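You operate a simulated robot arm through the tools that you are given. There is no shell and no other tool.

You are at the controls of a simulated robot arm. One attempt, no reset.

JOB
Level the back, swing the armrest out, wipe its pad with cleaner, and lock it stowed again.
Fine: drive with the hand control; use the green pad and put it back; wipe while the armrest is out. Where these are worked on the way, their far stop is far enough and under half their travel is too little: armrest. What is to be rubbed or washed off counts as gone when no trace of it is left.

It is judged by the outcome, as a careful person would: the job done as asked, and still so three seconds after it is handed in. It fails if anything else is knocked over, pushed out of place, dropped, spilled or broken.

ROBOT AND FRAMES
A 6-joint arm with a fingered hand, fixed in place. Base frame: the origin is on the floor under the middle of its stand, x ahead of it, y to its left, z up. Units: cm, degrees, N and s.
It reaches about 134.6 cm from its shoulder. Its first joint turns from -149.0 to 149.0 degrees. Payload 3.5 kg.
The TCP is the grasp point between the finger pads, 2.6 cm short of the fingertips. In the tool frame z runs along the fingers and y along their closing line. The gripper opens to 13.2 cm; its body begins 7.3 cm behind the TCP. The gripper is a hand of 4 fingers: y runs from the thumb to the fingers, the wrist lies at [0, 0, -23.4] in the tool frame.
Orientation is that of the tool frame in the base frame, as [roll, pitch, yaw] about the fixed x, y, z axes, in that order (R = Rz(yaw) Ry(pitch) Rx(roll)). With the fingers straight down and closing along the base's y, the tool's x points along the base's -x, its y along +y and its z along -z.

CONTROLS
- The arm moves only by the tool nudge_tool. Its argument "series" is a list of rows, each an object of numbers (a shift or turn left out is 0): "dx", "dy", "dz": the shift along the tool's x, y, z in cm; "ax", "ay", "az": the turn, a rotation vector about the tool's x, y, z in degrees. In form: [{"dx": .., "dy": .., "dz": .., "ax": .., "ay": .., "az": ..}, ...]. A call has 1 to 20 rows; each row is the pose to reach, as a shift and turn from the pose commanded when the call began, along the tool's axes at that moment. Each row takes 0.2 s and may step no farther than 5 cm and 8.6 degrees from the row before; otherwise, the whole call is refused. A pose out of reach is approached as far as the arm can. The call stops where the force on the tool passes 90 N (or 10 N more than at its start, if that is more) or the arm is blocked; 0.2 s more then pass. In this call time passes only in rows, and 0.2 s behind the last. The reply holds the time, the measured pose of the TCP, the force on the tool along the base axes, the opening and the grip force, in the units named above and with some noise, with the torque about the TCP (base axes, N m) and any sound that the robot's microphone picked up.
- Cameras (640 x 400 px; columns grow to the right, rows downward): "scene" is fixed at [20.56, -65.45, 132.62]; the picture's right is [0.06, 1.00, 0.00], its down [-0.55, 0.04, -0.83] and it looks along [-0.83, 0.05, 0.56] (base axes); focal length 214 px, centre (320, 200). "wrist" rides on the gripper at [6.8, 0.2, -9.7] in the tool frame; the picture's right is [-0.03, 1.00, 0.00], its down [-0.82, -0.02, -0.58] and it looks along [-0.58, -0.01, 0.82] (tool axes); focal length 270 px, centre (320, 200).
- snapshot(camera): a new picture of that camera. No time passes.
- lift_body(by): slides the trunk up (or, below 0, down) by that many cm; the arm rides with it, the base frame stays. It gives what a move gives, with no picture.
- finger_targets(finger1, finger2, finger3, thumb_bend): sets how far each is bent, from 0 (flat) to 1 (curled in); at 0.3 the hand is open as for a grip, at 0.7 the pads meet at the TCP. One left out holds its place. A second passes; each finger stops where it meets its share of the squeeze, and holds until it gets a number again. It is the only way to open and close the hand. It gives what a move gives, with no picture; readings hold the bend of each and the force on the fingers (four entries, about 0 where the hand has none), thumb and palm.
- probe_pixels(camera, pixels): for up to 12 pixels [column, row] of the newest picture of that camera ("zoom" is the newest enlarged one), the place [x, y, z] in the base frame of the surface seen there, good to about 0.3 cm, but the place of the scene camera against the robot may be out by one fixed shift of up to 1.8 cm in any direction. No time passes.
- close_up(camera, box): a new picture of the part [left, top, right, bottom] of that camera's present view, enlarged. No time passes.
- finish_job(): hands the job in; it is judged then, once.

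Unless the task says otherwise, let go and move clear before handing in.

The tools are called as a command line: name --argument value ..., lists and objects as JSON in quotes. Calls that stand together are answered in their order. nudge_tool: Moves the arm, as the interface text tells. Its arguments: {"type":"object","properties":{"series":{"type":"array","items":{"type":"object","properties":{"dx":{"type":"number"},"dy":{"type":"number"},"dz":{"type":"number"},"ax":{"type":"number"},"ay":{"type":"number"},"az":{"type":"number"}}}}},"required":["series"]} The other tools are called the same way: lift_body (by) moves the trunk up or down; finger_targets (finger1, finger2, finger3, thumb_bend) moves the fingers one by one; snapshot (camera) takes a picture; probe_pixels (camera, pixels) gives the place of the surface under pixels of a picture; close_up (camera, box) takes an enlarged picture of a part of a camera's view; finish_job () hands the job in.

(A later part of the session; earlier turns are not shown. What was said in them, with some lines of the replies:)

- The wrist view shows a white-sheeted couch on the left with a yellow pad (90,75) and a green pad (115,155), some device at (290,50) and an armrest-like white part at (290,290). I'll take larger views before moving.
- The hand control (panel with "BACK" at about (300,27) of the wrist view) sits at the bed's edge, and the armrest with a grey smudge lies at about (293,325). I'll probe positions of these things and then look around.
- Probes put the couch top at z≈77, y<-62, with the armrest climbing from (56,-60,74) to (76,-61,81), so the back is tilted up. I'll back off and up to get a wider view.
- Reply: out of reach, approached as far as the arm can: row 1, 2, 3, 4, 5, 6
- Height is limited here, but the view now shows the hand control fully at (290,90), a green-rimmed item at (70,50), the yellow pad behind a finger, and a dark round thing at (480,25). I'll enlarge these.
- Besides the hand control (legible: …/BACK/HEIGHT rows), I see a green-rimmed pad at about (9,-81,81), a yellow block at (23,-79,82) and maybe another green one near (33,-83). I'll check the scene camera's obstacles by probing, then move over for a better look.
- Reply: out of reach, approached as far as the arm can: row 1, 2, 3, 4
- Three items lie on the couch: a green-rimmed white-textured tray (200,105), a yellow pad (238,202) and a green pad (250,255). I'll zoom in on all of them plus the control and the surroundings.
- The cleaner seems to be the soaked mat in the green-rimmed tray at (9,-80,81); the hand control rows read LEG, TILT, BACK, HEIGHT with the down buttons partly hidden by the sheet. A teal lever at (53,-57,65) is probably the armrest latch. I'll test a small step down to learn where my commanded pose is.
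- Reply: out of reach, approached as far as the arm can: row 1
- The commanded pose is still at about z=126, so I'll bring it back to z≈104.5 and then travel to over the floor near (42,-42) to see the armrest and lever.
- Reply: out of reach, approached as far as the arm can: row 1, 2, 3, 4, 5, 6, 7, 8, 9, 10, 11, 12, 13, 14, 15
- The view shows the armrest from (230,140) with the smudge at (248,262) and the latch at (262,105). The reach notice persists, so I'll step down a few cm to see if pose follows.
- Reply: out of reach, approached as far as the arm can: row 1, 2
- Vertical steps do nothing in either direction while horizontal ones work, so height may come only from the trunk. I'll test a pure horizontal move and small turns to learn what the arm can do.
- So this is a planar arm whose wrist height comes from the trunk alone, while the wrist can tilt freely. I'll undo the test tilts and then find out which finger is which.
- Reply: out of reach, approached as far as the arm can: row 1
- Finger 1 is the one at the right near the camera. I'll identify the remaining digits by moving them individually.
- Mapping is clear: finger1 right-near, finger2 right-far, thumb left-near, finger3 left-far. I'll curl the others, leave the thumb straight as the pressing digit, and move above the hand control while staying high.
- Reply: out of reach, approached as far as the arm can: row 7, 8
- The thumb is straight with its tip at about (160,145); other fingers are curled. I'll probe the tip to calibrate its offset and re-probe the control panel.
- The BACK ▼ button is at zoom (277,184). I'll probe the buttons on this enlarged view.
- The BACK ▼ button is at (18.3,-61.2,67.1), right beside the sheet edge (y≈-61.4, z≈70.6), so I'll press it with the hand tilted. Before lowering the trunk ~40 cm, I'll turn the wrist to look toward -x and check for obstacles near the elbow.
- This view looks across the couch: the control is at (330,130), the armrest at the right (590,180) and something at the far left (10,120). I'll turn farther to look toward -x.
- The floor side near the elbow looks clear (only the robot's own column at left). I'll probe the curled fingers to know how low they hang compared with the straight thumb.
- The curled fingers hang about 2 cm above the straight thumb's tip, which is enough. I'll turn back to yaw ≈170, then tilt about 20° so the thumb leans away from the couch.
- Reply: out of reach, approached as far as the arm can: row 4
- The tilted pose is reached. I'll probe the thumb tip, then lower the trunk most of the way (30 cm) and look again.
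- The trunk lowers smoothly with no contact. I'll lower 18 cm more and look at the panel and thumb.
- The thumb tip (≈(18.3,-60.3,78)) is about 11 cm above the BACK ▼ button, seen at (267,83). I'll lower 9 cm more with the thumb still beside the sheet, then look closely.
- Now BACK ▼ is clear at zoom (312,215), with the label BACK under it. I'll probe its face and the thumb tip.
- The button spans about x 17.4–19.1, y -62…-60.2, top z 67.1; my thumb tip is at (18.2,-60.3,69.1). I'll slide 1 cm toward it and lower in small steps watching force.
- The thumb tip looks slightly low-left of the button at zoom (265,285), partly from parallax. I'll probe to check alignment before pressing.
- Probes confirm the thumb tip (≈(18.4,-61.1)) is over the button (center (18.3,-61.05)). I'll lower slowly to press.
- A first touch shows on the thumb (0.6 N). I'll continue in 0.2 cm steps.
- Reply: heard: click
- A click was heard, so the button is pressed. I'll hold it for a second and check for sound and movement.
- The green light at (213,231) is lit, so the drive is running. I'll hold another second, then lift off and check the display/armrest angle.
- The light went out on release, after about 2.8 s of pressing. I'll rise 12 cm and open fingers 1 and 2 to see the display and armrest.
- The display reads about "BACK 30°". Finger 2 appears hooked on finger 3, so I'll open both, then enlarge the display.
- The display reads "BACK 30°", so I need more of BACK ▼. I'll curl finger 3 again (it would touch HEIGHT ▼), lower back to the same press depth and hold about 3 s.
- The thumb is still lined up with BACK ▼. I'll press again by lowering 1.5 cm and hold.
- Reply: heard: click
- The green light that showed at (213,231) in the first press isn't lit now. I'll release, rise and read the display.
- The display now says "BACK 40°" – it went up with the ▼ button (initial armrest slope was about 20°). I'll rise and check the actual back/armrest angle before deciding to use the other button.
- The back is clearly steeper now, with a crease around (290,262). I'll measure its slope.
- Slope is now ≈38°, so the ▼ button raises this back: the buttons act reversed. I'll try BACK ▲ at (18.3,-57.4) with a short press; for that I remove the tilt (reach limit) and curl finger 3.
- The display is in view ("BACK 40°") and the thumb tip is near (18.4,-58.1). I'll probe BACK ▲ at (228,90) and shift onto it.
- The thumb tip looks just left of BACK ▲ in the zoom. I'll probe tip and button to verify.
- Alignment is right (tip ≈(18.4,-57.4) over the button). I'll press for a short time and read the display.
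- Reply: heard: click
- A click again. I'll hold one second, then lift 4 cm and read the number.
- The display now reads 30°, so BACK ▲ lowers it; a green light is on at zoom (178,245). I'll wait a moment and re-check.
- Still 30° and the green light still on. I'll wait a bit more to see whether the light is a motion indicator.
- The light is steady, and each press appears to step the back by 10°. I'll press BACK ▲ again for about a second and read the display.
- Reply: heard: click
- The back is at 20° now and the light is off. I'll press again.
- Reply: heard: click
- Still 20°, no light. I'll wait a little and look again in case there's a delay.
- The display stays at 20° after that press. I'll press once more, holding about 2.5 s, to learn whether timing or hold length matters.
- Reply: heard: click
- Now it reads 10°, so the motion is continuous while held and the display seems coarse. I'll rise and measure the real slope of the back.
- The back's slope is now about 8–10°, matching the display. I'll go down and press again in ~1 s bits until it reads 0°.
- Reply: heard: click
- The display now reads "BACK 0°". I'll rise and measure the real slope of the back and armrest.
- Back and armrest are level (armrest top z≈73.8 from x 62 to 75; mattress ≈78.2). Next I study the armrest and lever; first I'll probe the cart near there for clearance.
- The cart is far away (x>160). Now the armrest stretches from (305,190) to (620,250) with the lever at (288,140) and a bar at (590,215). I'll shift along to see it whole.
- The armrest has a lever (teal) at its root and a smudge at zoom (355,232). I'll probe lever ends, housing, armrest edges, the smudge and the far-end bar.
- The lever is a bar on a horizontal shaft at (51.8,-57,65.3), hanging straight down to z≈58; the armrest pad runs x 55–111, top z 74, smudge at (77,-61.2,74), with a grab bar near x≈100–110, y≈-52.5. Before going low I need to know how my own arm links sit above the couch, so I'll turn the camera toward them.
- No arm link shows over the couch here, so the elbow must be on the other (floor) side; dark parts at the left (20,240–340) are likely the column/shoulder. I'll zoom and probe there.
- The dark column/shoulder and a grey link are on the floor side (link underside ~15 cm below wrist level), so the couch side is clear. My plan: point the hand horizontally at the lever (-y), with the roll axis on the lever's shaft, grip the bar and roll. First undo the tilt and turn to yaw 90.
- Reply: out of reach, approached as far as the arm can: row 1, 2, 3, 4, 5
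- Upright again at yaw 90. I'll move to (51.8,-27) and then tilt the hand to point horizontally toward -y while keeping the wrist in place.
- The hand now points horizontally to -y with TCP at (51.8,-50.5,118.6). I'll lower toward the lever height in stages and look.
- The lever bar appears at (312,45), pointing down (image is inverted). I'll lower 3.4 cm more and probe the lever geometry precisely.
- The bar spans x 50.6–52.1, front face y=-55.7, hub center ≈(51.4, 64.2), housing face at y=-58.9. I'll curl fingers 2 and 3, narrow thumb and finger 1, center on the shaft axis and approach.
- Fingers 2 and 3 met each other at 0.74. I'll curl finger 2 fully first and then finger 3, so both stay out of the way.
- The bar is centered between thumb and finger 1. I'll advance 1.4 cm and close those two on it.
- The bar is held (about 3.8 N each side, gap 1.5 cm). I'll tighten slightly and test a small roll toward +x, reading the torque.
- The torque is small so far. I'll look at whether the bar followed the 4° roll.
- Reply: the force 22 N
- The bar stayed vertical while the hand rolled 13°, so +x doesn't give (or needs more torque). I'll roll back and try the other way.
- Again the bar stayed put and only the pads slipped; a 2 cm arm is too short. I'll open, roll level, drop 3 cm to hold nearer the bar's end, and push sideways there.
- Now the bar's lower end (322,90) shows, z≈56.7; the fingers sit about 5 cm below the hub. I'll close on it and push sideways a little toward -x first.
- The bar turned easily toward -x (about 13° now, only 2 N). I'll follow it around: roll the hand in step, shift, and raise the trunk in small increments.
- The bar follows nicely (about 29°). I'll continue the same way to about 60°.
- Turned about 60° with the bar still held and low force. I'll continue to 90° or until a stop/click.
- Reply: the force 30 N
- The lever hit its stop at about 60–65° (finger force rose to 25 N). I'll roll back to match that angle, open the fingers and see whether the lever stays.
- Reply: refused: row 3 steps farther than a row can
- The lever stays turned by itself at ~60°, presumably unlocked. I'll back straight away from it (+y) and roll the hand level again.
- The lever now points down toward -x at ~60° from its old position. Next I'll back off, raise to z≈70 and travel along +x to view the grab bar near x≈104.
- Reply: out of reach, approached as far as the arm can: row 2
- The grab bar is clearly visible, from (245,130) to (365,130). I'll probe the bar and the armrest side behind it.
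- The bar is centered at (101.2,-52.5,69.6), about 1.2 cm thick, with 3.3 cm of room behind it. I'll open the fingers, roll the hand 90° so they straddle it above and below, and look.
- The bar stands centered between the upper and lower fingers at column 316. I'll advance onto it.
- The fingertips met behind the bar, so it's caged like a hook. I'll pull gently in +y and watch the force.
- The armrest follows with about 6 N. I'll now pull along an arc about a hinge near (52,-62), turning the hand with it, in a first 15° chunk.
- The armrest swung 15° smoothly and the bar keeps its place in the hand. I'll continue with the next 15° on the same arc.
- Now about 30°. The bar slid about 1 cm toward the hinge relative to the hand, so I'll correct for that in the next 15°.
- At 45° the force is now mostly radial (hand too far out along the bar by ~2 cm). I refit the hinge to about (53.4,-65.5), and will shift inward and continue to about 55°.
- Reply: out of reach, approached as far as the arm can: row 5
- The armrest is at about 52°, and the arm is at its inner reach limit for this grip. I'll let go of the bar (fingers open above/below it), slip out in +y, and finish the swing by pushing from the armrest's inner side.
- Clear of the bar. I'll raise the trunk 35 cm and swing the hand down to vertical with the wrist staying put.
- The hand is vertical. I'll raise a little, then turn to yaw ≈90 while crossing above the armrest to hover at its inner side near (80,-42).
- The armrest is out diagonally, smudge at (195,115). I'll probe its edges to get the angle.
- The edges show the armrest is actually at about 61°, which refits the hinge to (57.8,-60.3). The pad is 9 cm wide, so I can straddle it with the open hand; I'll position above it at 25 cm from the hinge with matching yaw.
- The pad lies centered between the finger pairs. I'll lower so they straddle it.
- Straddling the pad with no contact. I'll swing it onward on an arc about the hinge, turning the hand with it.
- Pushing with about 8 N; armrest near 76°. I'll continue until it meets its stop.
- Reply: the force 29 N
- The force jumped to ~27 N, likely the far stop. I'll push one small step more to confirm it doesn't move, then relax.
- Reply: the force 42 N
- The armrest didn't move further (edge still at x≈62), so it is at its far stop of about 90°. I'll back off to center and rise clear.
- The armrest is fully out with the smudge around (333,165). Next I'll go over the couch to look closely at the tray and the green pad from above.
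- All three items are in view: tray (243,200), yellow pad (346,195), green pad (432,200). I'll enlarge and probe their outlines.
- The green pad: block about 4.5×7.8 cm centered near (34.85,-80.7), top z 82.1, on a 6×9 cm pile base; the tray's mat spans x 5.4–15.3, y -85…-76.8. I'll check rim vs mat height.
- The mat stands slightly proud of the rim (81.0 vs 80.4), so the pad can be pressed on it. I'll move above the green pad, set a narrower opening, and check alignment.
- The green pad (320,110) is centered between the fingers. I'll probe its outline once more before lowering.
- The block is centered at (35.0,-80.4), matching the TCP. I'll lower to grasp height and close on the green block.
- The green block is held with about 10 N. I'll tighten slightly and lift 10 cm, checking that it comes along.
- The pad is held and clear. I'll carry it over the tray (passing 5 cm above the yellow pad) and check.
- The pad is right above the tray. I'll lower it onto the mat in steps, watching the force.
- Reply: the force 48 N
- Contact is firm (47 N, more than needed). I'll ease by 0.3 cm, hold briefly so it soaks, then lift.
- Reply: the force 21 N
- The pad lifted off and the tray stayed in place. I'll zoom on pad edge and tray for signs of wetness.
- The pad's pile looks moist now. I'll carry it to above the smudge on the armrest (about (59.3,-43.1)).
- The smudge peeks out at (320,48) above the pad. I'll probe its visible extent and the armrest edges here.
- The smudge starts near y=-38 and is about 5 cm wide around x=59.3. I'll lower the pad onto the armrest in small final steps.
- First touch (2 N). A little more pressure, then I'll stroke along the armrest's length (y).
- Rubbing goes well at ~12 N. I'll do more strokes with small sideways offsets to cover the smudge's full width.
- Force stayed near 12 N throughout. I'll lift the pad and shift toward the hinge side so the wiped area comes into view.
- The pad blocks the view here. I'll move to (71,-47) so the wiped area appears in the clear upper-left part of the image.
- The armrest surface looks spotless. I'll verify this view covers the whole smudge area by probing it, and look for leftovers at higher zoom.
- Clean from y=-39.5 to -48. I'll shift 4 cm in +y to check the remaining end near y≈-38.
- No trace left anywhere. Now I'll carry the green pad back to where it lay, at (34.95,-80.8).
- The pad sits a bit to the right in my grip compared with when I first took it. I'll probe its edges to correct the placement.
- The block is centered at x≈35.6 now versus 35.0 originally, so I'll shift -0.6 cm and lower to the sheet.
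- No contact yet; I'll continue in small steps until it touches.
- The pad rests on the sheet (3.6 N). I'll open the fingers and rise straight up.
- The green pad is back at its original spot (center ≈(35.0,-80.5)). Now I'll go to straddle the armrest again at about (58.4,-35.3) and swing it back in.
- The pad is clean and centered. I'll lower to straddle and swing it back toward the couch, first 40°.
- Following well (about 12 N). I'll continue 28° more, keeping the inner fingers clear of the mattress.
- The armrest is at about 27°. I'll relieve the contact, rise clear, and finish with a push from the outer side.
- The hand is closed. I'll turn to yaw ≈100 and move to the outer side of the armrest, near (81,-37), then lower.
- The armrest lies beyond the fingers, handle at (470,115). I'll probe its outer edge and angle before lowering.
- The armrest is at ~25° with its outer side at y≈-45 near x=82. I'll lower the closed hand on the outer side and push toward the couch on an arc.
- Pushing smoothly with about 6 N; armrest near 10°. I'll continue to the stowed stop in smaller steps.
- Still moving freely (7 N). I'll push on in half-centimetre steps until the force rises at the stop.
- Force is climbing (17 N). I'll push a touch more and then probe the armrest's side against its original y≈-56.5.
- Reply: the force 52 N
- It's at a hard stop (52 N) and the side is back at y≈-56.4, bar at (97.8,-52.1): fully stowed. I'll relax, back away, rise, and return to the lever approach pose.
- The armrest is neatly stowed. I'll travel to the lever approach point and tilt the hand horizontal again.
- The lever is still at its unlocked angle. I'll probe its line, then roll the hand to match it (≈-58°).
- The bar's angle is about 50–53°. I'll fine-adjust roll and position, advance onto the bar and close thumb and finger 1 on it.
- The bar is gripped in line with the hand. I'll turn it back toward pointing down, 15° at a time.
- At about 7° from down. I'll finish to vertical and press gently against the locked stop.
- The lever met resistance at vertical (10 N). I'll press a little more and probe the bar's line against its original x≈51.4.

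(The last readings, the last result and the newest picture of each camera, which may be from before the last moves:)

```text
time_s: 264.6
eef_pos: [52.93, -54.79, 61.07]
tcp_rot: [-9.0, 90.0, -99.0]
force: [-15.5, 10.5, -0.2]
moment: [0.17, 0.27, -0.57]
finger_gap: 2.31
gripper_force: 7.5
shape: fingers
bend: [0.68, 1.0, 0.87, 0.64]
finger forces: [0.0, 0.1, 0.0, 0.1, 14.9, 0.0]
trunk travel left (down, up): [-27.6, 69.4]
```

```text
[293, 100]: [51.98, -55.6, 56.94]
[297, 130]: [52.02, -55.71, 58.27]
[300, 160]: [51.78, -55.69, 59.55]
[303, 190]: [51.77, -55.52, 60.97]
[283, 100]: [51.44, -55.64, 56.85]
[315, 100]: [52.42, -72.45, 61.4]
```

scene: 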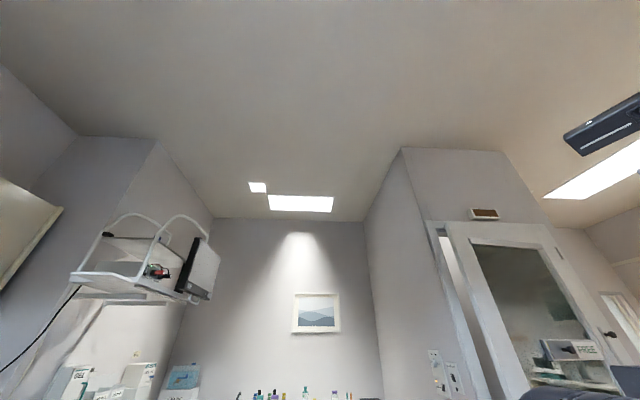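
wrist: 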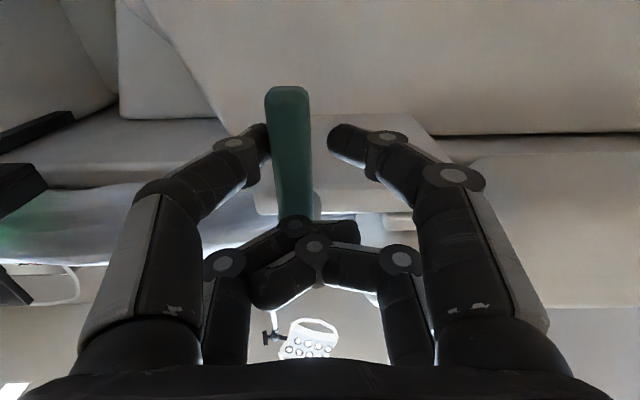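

The bar is vertical and firmly against its stop (thumb 15 N, no motion). I'll relax, open, back away and check lever and armrest from the front.

nudge_tool --series '[{"dy": -0.6}, {"dy": -1.2}]'

finger_targets --finger1 0.45 --thumb_bend 0.45

nudge_tool --series '[{"dz": -2}, {"dz": -4}, {"dz": -6}, {"dz": -8}]'

snapshot --camera "wrist"

probe_pixels --camera "wrist" --pixels '[[305, 40], [307, 60], [309, 80], [311, 100], [400, 95], [500, 110], [600, 120], [560, 150]]'

```text
time_s: 265.2
eef_pos: [51.85, -54.88, 60.99]
tcp_rot: [142.0, 90.0, 52.2]
force: [-2.5, 0.4, -0.1]
moment: [0.0, 0.06, -0.09]
finger_gap: 1.59
gripper_force: 2.4
shape: fingers
bend: [0.67, 1.0, 0.87, 0.66]
finger forces: [1.4, 0.1, 0.0, 0.1, 4.7, 0.0]
trunk travel left (down, up): [-27.6, 69.4]
```

```text
time_s: 266.2
eef_pos: [51.68, -54.87, 61.03]
tcp_rot: [98.0, 90.0, 8.0]
force: [-0.8, -0.4, 0.2]
moment: [0.0, -0.02, 0.0]
finger_gap: 8.21
gripper_force: 0.0
shape: fingers
bend: [0.45, 1.0, 0.87, 0.45]
finger forces: [0.0, 0.0, 0.0, 0.0, 0.1, 0.0]
trunk travel left (down, up): [-27.6, 69.4]
```

```text
time_s: 267.2
eef_pos: [51.67, -46.74, 61.09]
tcp_rot: [-138.5, 89.9, 131.6]
force: [0.5, -0.3, 0.4]
moment: [0.01, 0.01, 0.0]
finger_gap: 8.22
gripper_force: 0.1
shape: fingers
bend: [0.45, 1.0, 0.87, 0.45]
finger forces: [0.0, 0.0, 0.0, 0.0, 0.0, 0.0]
trunk travel left (down, up): [-27.6, 69.4]
```

```text
taken
```

wrist: 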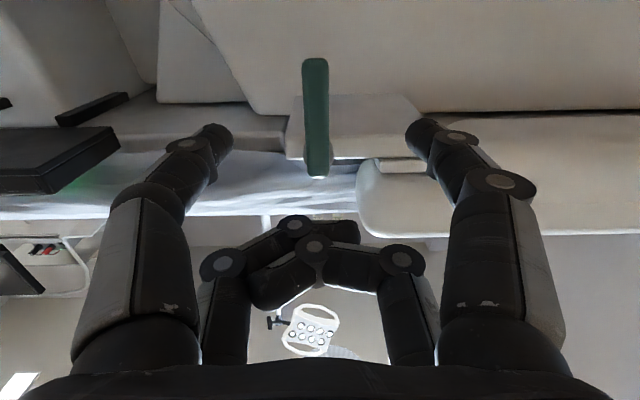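

```text
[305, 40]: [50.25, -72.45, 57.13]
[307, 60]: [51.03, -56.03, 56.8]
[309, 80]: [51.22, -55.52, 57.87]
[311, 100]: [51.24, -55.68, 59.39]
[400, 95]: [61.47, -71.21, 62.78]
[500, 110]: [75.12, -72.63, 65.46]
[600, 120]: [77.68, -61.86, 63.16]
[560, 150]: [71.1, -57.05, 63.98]
```

Lever hangs straight down as at the start. To be sure the lock holds, I'll go back to the grab bar and give it a gentle test pull.

nudge_tool --series '[{"dz": -2.5}, {"dz": -5}, {"dz": -5, "dy": 4.5}, {"dz": -5, "dy": 9}, {"dz": -5, "dy": 13.5}, {"dz": -5, "dy": 18}, {"dz": -5, "dy": 22.5}, {"dz": -5, "dy": 27}, {"dz": -5, "dy": 31.5}, {"dz": -5, "dy": 36}, {"dz": -5, "dy": 40.5}, {"dz": -5, "dy": 45}, {"dz": -5, "dy": 49.6}]'

lift_body --by 8.5

finger_targets --finger1 0.4 --finger2 0.4 --finger3 0.3 --thumb_bend 0.4

nudge_tool --series '[{"az": -8.2}, {"az": -16.4}, {"az": -24.6}, {"az": -32.8}, {"az": -41}, {"az": -49.2}, {"az": -57.4}, {"az": -65.6}, {"az": -73.8}, {"az": -82}, {"az": -90}]'

snapshot --camera "wrist"

```text
time_s: 270.0
eef_pos: [101.52, -41.7, 61.1]
tcp_rot: [-161.4, 90.0, 108.6]
force: [0.5, 0.7, 0.1]
moment: [0.03, 0.04, -0.02]
finger_gap: 8.26
gripper_force: 0.1
shape: fingers
bend: [0.45, 1.0, 0.87, 0.45]
finger forces: [0.1, 0.1, 0.0, 0.1, 0.0, 0.0]
trunk travel left (down, up): [-27.6, 69.4]
```

```text
time_s: 271.2
eef_pos: [101.44, -41.59, 69.59]
tcp_rot: [-153.6, 89.8, 116.5]
force: [-1.7, -0.2, 0.4]
moment: [-0.01, 0.02, 0.03]
finger_gap: 8.25
gripper_force: 0.2
shape: fingers
bend: [0.45, 1.0, 0.87, 0.45]
finger forces: [0.0, 0.1, 0.0, 0.1, 0.1, 0.1]
trunk travel left (down, up): [-36.1, 60.9]
```

```text
time_s: 272.2
eef_pos: [101.41, -41.79, 69.51]
tcp_rot: [-154.9, 90.0, 115.3]
force: [0.1, 0.1, -0.2]
moment: [0.03, 0.03, -0.02]
finger_gap: 9.91
gripper_force: 0.1
shape: fingers
bend: [0.4, 0.4, 0.3, 0.4]
finger forces: [0.1, 0.0, 0.1, 0.1, 0.0, 0.0]
trunk travel left (down, up): [-36.1, 60.9]
```

```text
time_s: 274.6
eef_pos: [101.56, -41.76, 69.53]
tcp_rot: [-90.1, -0.3, -179.9]
force: [-0.2, -0.4, 0.6]
moment: [-0.01, -0.03, 0.03]
finger_gap: 9.92
gripper_force: 0.1
shape: fingers
bend: [0.4, 0.4, 0.3, 0.4]
finger forces: [0.0, 0.0, 0.0, 0.0, 0.0, 0.1]
trunk travel left (down, up): [-36.1, 60.9]
```

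```text
taken
```

wrist: 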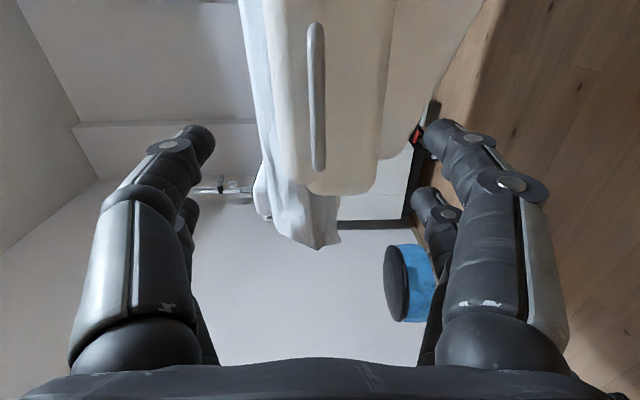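

The view matches the earlier one, bar centered at column 316. I'll advance, cage the bar and pull gently.

nudge_tool --series '[{"dz": 3}, {"dz": 6}, {"dz": 8.5}, {"dz": 10.7}]'

finger_targets --finger1 0.74 --finger2 0.74 --finger3 0.74 --thumb_bend 0.74

nudge_tool --series '[{"dz": -0.5}, {"dz": -1}, {"dz": -1.5}]'

nudge_tool --series '[{"dz": -0.3}, {"dz": -0.6}]'

snapshot --camera "wrist"

```text
time_s: 275.6
eef_pos: [101.51, -52.26, 69.56]
tcp_rot: [-90.1, 0.0, -179.8]
force: [0.9, 0.5, 0.2]
moment: [-0.03, -0.01, 0.01]
finger_gap: 9.95
gripper_force: 0.1
shape: fingers
bend: [0.4, 0.4, 0.3, 0.4]
finger forces: [0.0, 0.0, 0.0, 0.0, 0.1, 0.1]
trunk travel left (down, up): [-36.1, 60.9]
```

```text
time_s: 276.6
eef_pos: [101.39, -52.34, 69.5]
tcp_rot: [-90.2, 0.0, -179.9]
force: [0.3, -2.6, 2.4]
moment: [0.03, 0.06, 0.02]
finger_gap: 0.0
gripper_force: 3.2
shape: fingers
bend: [0.73, 0.73, 0.72, 0.71]
finger forces: [0.0, 0.0, 0.0, 0.1, 5.9, 0.1]
trunk travel left (down, up): [-36.1, 60.9]
```

```text
time_s: 277.4
eef_pos: [101.28, -51.16, 69.44]
tcp_rot: [-90.1, 0.0, 180.0]
force: [-0.2, -28.5, 2.4]
moment: [0.13, 0.01, 0.08]
finger_gap: 0.56
gripper_force: 12.8
shape: fingers
bend: [0.71, 0.71, 0.69, 0.68]
finger forces: [4.6, 4.6, 7.0, 0.0, 10.1, 0.1]
trunk travel left (down, up): [-36.1, 60.9]
```

```text
time_s: 278.0
eef_pos: [101.52, -50.21, 69.71]
tcp_rot: [-90.1, 0.0, -179.8]
force: [-3.2, -7.3, 2.6]
moment: [-0.04, 0.08, -0.01]
finger_gap: 0.81
gripper_force: 10.7
shape: fingers
bend: [0.72, 0.71, 0.69, 0.68]
finger forces: [4.6, 4.8, 5.1, 0.1, 7.6, 0.0]
trunk travel left (down, up): [-36.1, 60.9]
```

```text
taken
```

wrist: 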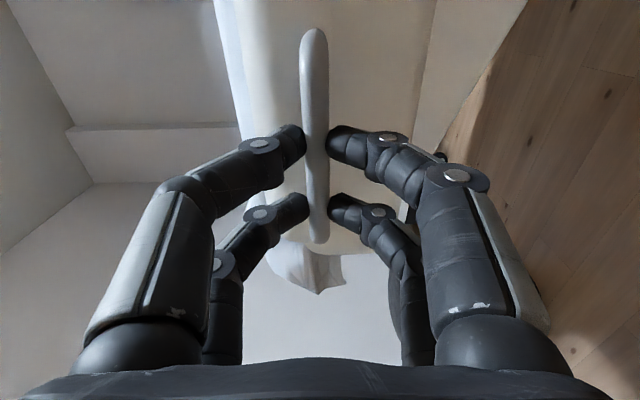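

The pull reached 28 N and the fingers slid forward along the bar rather than the armrest moving (earlier it moved at 6 N): it's locked. I'll check the bar hasn't shifted, then open and back off.

probe_pixels --camera "wrist" --pixels '[[314, 60], [314, 100], [316, 180], [260, 90], [380, 90]]'

finger_targets --finger1 0.35 --finger2 0.35 --finger3 0.35 --thumb_bend 0.35

nudge_tool --series '[{"dz": -2.5}, {"dz": -5}, {"dz": -7.5}, {"dz": -10}]'

snapshot --camera "wrist"

probe_pixels --camera "wrist" --pixels '[[316, 60], [316, 140], [350, 80], [350, 160]]'

```text
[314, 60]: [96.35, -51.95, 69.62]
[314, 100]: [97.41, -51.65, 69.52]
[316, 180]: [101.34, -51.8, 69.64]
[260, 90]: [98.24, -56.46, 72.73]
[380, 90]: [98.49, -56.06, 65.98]
```

```text
time_s: 279.0
eef_pos: [101.35, -50.33, 69.59]
tcp_rot: [-90.1, 0.0, -179.9]
force: [-1.2, -0.3, 0.8]
moment: [-0.02, -0.02, 0.0]
finger_gap: 11.61
gripper_force: 0.1
shape: fingers
bend: [0.35, 0.35, 0.35, 0.35]
finger forces: [0.0, 0.1, 0.0, 0.0, 0.0, 0.0]
trunk travel left (down, up): [-36.1, 60.9]
```

```text
time_s: 280.0
eef_pos: [101.34, -40.23, 69.5]
tcp_rot: [-90.0, 0.0, -179.9]
force: [0.1, -0.3, 0.5]
moment: [0.0, 0.03, -0.03]
finger_gap: 11.61
gripper_force: 0.1
shape: fingers
bend: [0.35, 0.35, 0.35, 0.35]
finger forces: [0.1, 0.0, 0.1, 0.0, 0.0, 0.1]
trunk travel left (down, up): [-36.1, 60.9]
```

```text
taken
```

wrist: 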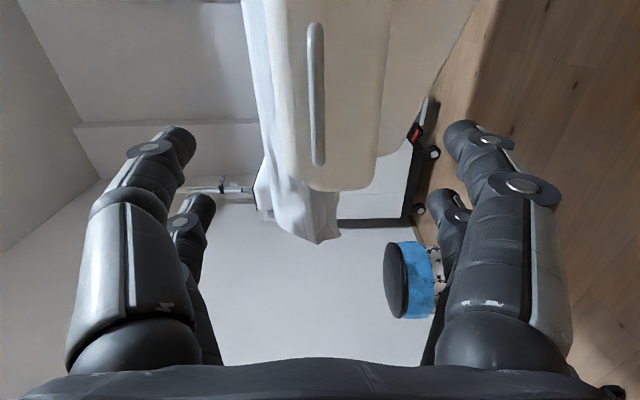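

```text
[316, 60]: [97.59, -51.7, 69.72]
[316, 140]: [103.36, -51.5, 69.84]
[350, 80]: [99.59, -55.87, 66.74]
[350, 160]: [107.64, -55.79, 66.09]
```

Bar at y≈-51.6 and side ≈-56: still stowed, held by the lock. I'll rise well clear, bring the hand upright, and take a final look at everything.

lift_body --by 40

nudge_tool --series '[{"dy": 3.33, "dz": -0.24, "ax": -8.18}, {"dy": 6.59, "dz": -0.95, "ax": -16.36}, {"dy": 9.72, "dz": -2.12, "ax": -24.55}, {"dy": 12.65, "dz": -3.72, "ax": -32.73}, {"dy": 15.32, "dz": -5.72, "ax": -40.91}, {"dy": 17.68, "dz": -8.08, "ax": -49.09}, {"dy": 19.68, "dz": -10.75, "ax": -57.27}, {"dy": 21.28, "dz": -13.68, "ax": -65.45}, {"dy": 22.45, "dz": -16.81, "ax": -73.64}, {"dy": 23.16, "dz": -20.07, "ax": -81.82}, {"dy": 23.4, "dz": -23.4, "ax": -90}]'

snapshot --camera "wrist"

```text
time_s: 283.9
eef_pos: [101.31, -40.31, 109.48]
tcp_rot: [-90.1, 0.0, -180.0]
force: [0.1, -0.3, 0.8]
moment: [0.01, -0.01, -0.01]
finger_gap: 11.61
gripper_force: 0.2
shape: fingers
bend: [0.35, 0.35, 0.35, 0.35]
finger forces: [0.1, 0.0, 0.0, 0.0, 0.0, 0.0]
trunk travel left (down, up): [-76.1, 20.9]
```

```text
time_s: 286.3
eef_pos: [101.33, -16.79, 86.22]
tcp_rot: [179.8, 0.0, 180.0]
force: [0.6, 0.9, -0.5]
moment: [-0.01, -0.01, 0.0]
finger_gap: 11.62
gripper_force: 0.1
shape: fingers
bend: [0.35, 0.35, 0.35, 0.35]
finger forces: [0.0, 0.0, 0.0, 0.0, 0.1, 0.0]
trunk travel left (down, up): [-76.1, 20.9]
```

```text
taken
```

wrist: 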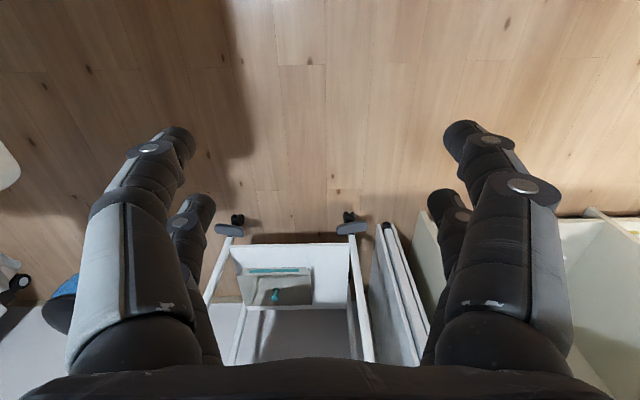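

Upright and clear. I'll move to the overview pose used earlier (65,-38, yaw 90) to confirm lever, armrest and control.

lift_body --by 9

nudge_tool --series '[{"dx": 3.27, "dy": -1.91, "az": 8.18}, {"dx": 6.54, "dy": -3.82, "az": 16.36}, {"dx": 9.81, "dy": -5.73, "az": 24.55}, {"dx": 13.1, "dy": -7.64, "az": 32.73}, {"dx": 16.4, "dy": -9.55, "az": 40.9}, {"dx": 19.6, "dy": -11.5, "az": 49.1}, {"dx": 22.9, "dy": -13.4, "az": 57.3}, {"dx": 26.2, "dy": -15.3, "az": 65.5}, {"dx": 29.4, "dy": -17.2, "az": 73.6}, {"dx": 32.7, "dy": -19.1, "az": 81.8}, {"dx": 36, "dy": -21, "az": 90}]'

snapshot --camera "wrist"

close_up --camera "wrist" --box '[170, 100, 490, 280]'

probe_pixels --camera "wrist" --pixels '[[249, 165], [243, 185], [380, 200], [330, 240], [440, 240], [300, 300], [400, 330], [395, 185]]'

```text
time_s: 287.5
eef_pos: [101.29, -16.88, 95.2]
tcp_rot: [179.9, 0.0, -179.9]
force: [0.5, 0.1, 0.2]
moment: [-0.01, 0.01, 0.01]
finger_gap: 11.62
gripper_force: 0.1
shape: fingers
bend: [0.35, 0.35, 0.35, 0.35]
finger forces: [0.1, 0.0, 0.0, 0.1, 0.0, 0.0]
trunk travel left (down, up): [-85.1, 11.9]
```

```text
time_s: 289.9
eef_pos: [65.28, -37.96, 95.19]
tcp_rot: [179.9, -0.1, 90.0]
force: [0.5, -0.2, 0.1]
moment: [0.0, 0.0, 0.01]
finger_gap: 11.64
gripper_force: 0.0
shape: fingers
bend: [0.35, 0.35, 0.35, 0.35]
finger forces: [0.1, 0.0, 0.0, 0.0, 0.0, 0.0]
trunk travel left (down, up): [-85.1, 11.9]
```

```text
taken
```

wrist: 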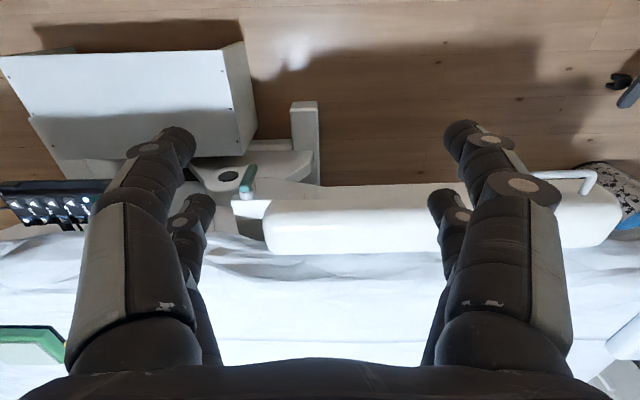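

```text
2.00 times, centred on (330, 190) of wrist
```

zoom: 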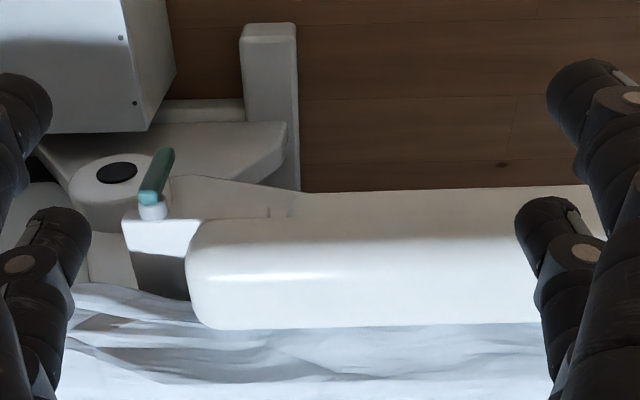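

```text
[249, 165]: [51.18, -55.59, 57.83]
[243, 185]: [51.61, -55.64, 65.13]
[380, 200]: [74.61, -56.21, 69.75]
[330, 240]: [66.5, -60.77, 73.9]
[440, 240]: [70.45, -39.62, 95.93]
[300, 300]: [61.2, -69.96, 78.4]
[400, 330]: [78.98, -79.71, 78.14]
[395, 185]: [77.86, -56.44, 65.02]
```

Final view: the lever hangs down at (51.2,-55.6,57.8–65.1) as at the start. The armrest is stowed with its side at y≈-56.3, its top is clean, and the back is level at z≈78.2–78.4. The pad is back in place and the hand is clear, so I'm handing in.

finish_job

```text
The job is handed in.
```

The job is done and handed in. The verdict on it hasn't come back to me.

- **Back:** it is level; the display reads 0° and my height readings across it agree. The BACK buttons work the opposite way to their arrows: ▼ raised the back from about 20° to 40° before I switched to ▲, which lowered it.
- **Armrest out:** I turned the lever to release the armrest and swung it about 90°, to its far stop.
- **Wiping:** I pressed the green pad onto the wet-looking mat in the green-rimmed tray. Nothing on the tray says it holds cleaner; I took it to be the cleaner because it was the only such item near the pads. I then wiped the smudge while the armrest was out, and no trace shows in close-up. The green pad is back where it lay, within a few millimetres.
- **Stowed and locked:** I pushed the armrest back to its stop and turned the lever straight down again. A test pull of 28 N moved it by at most about 0.4 cm; unlocked, it had swung at about 6 N.

I saw nothing knocked over or out of place. The hand is empty and clear of the couch.
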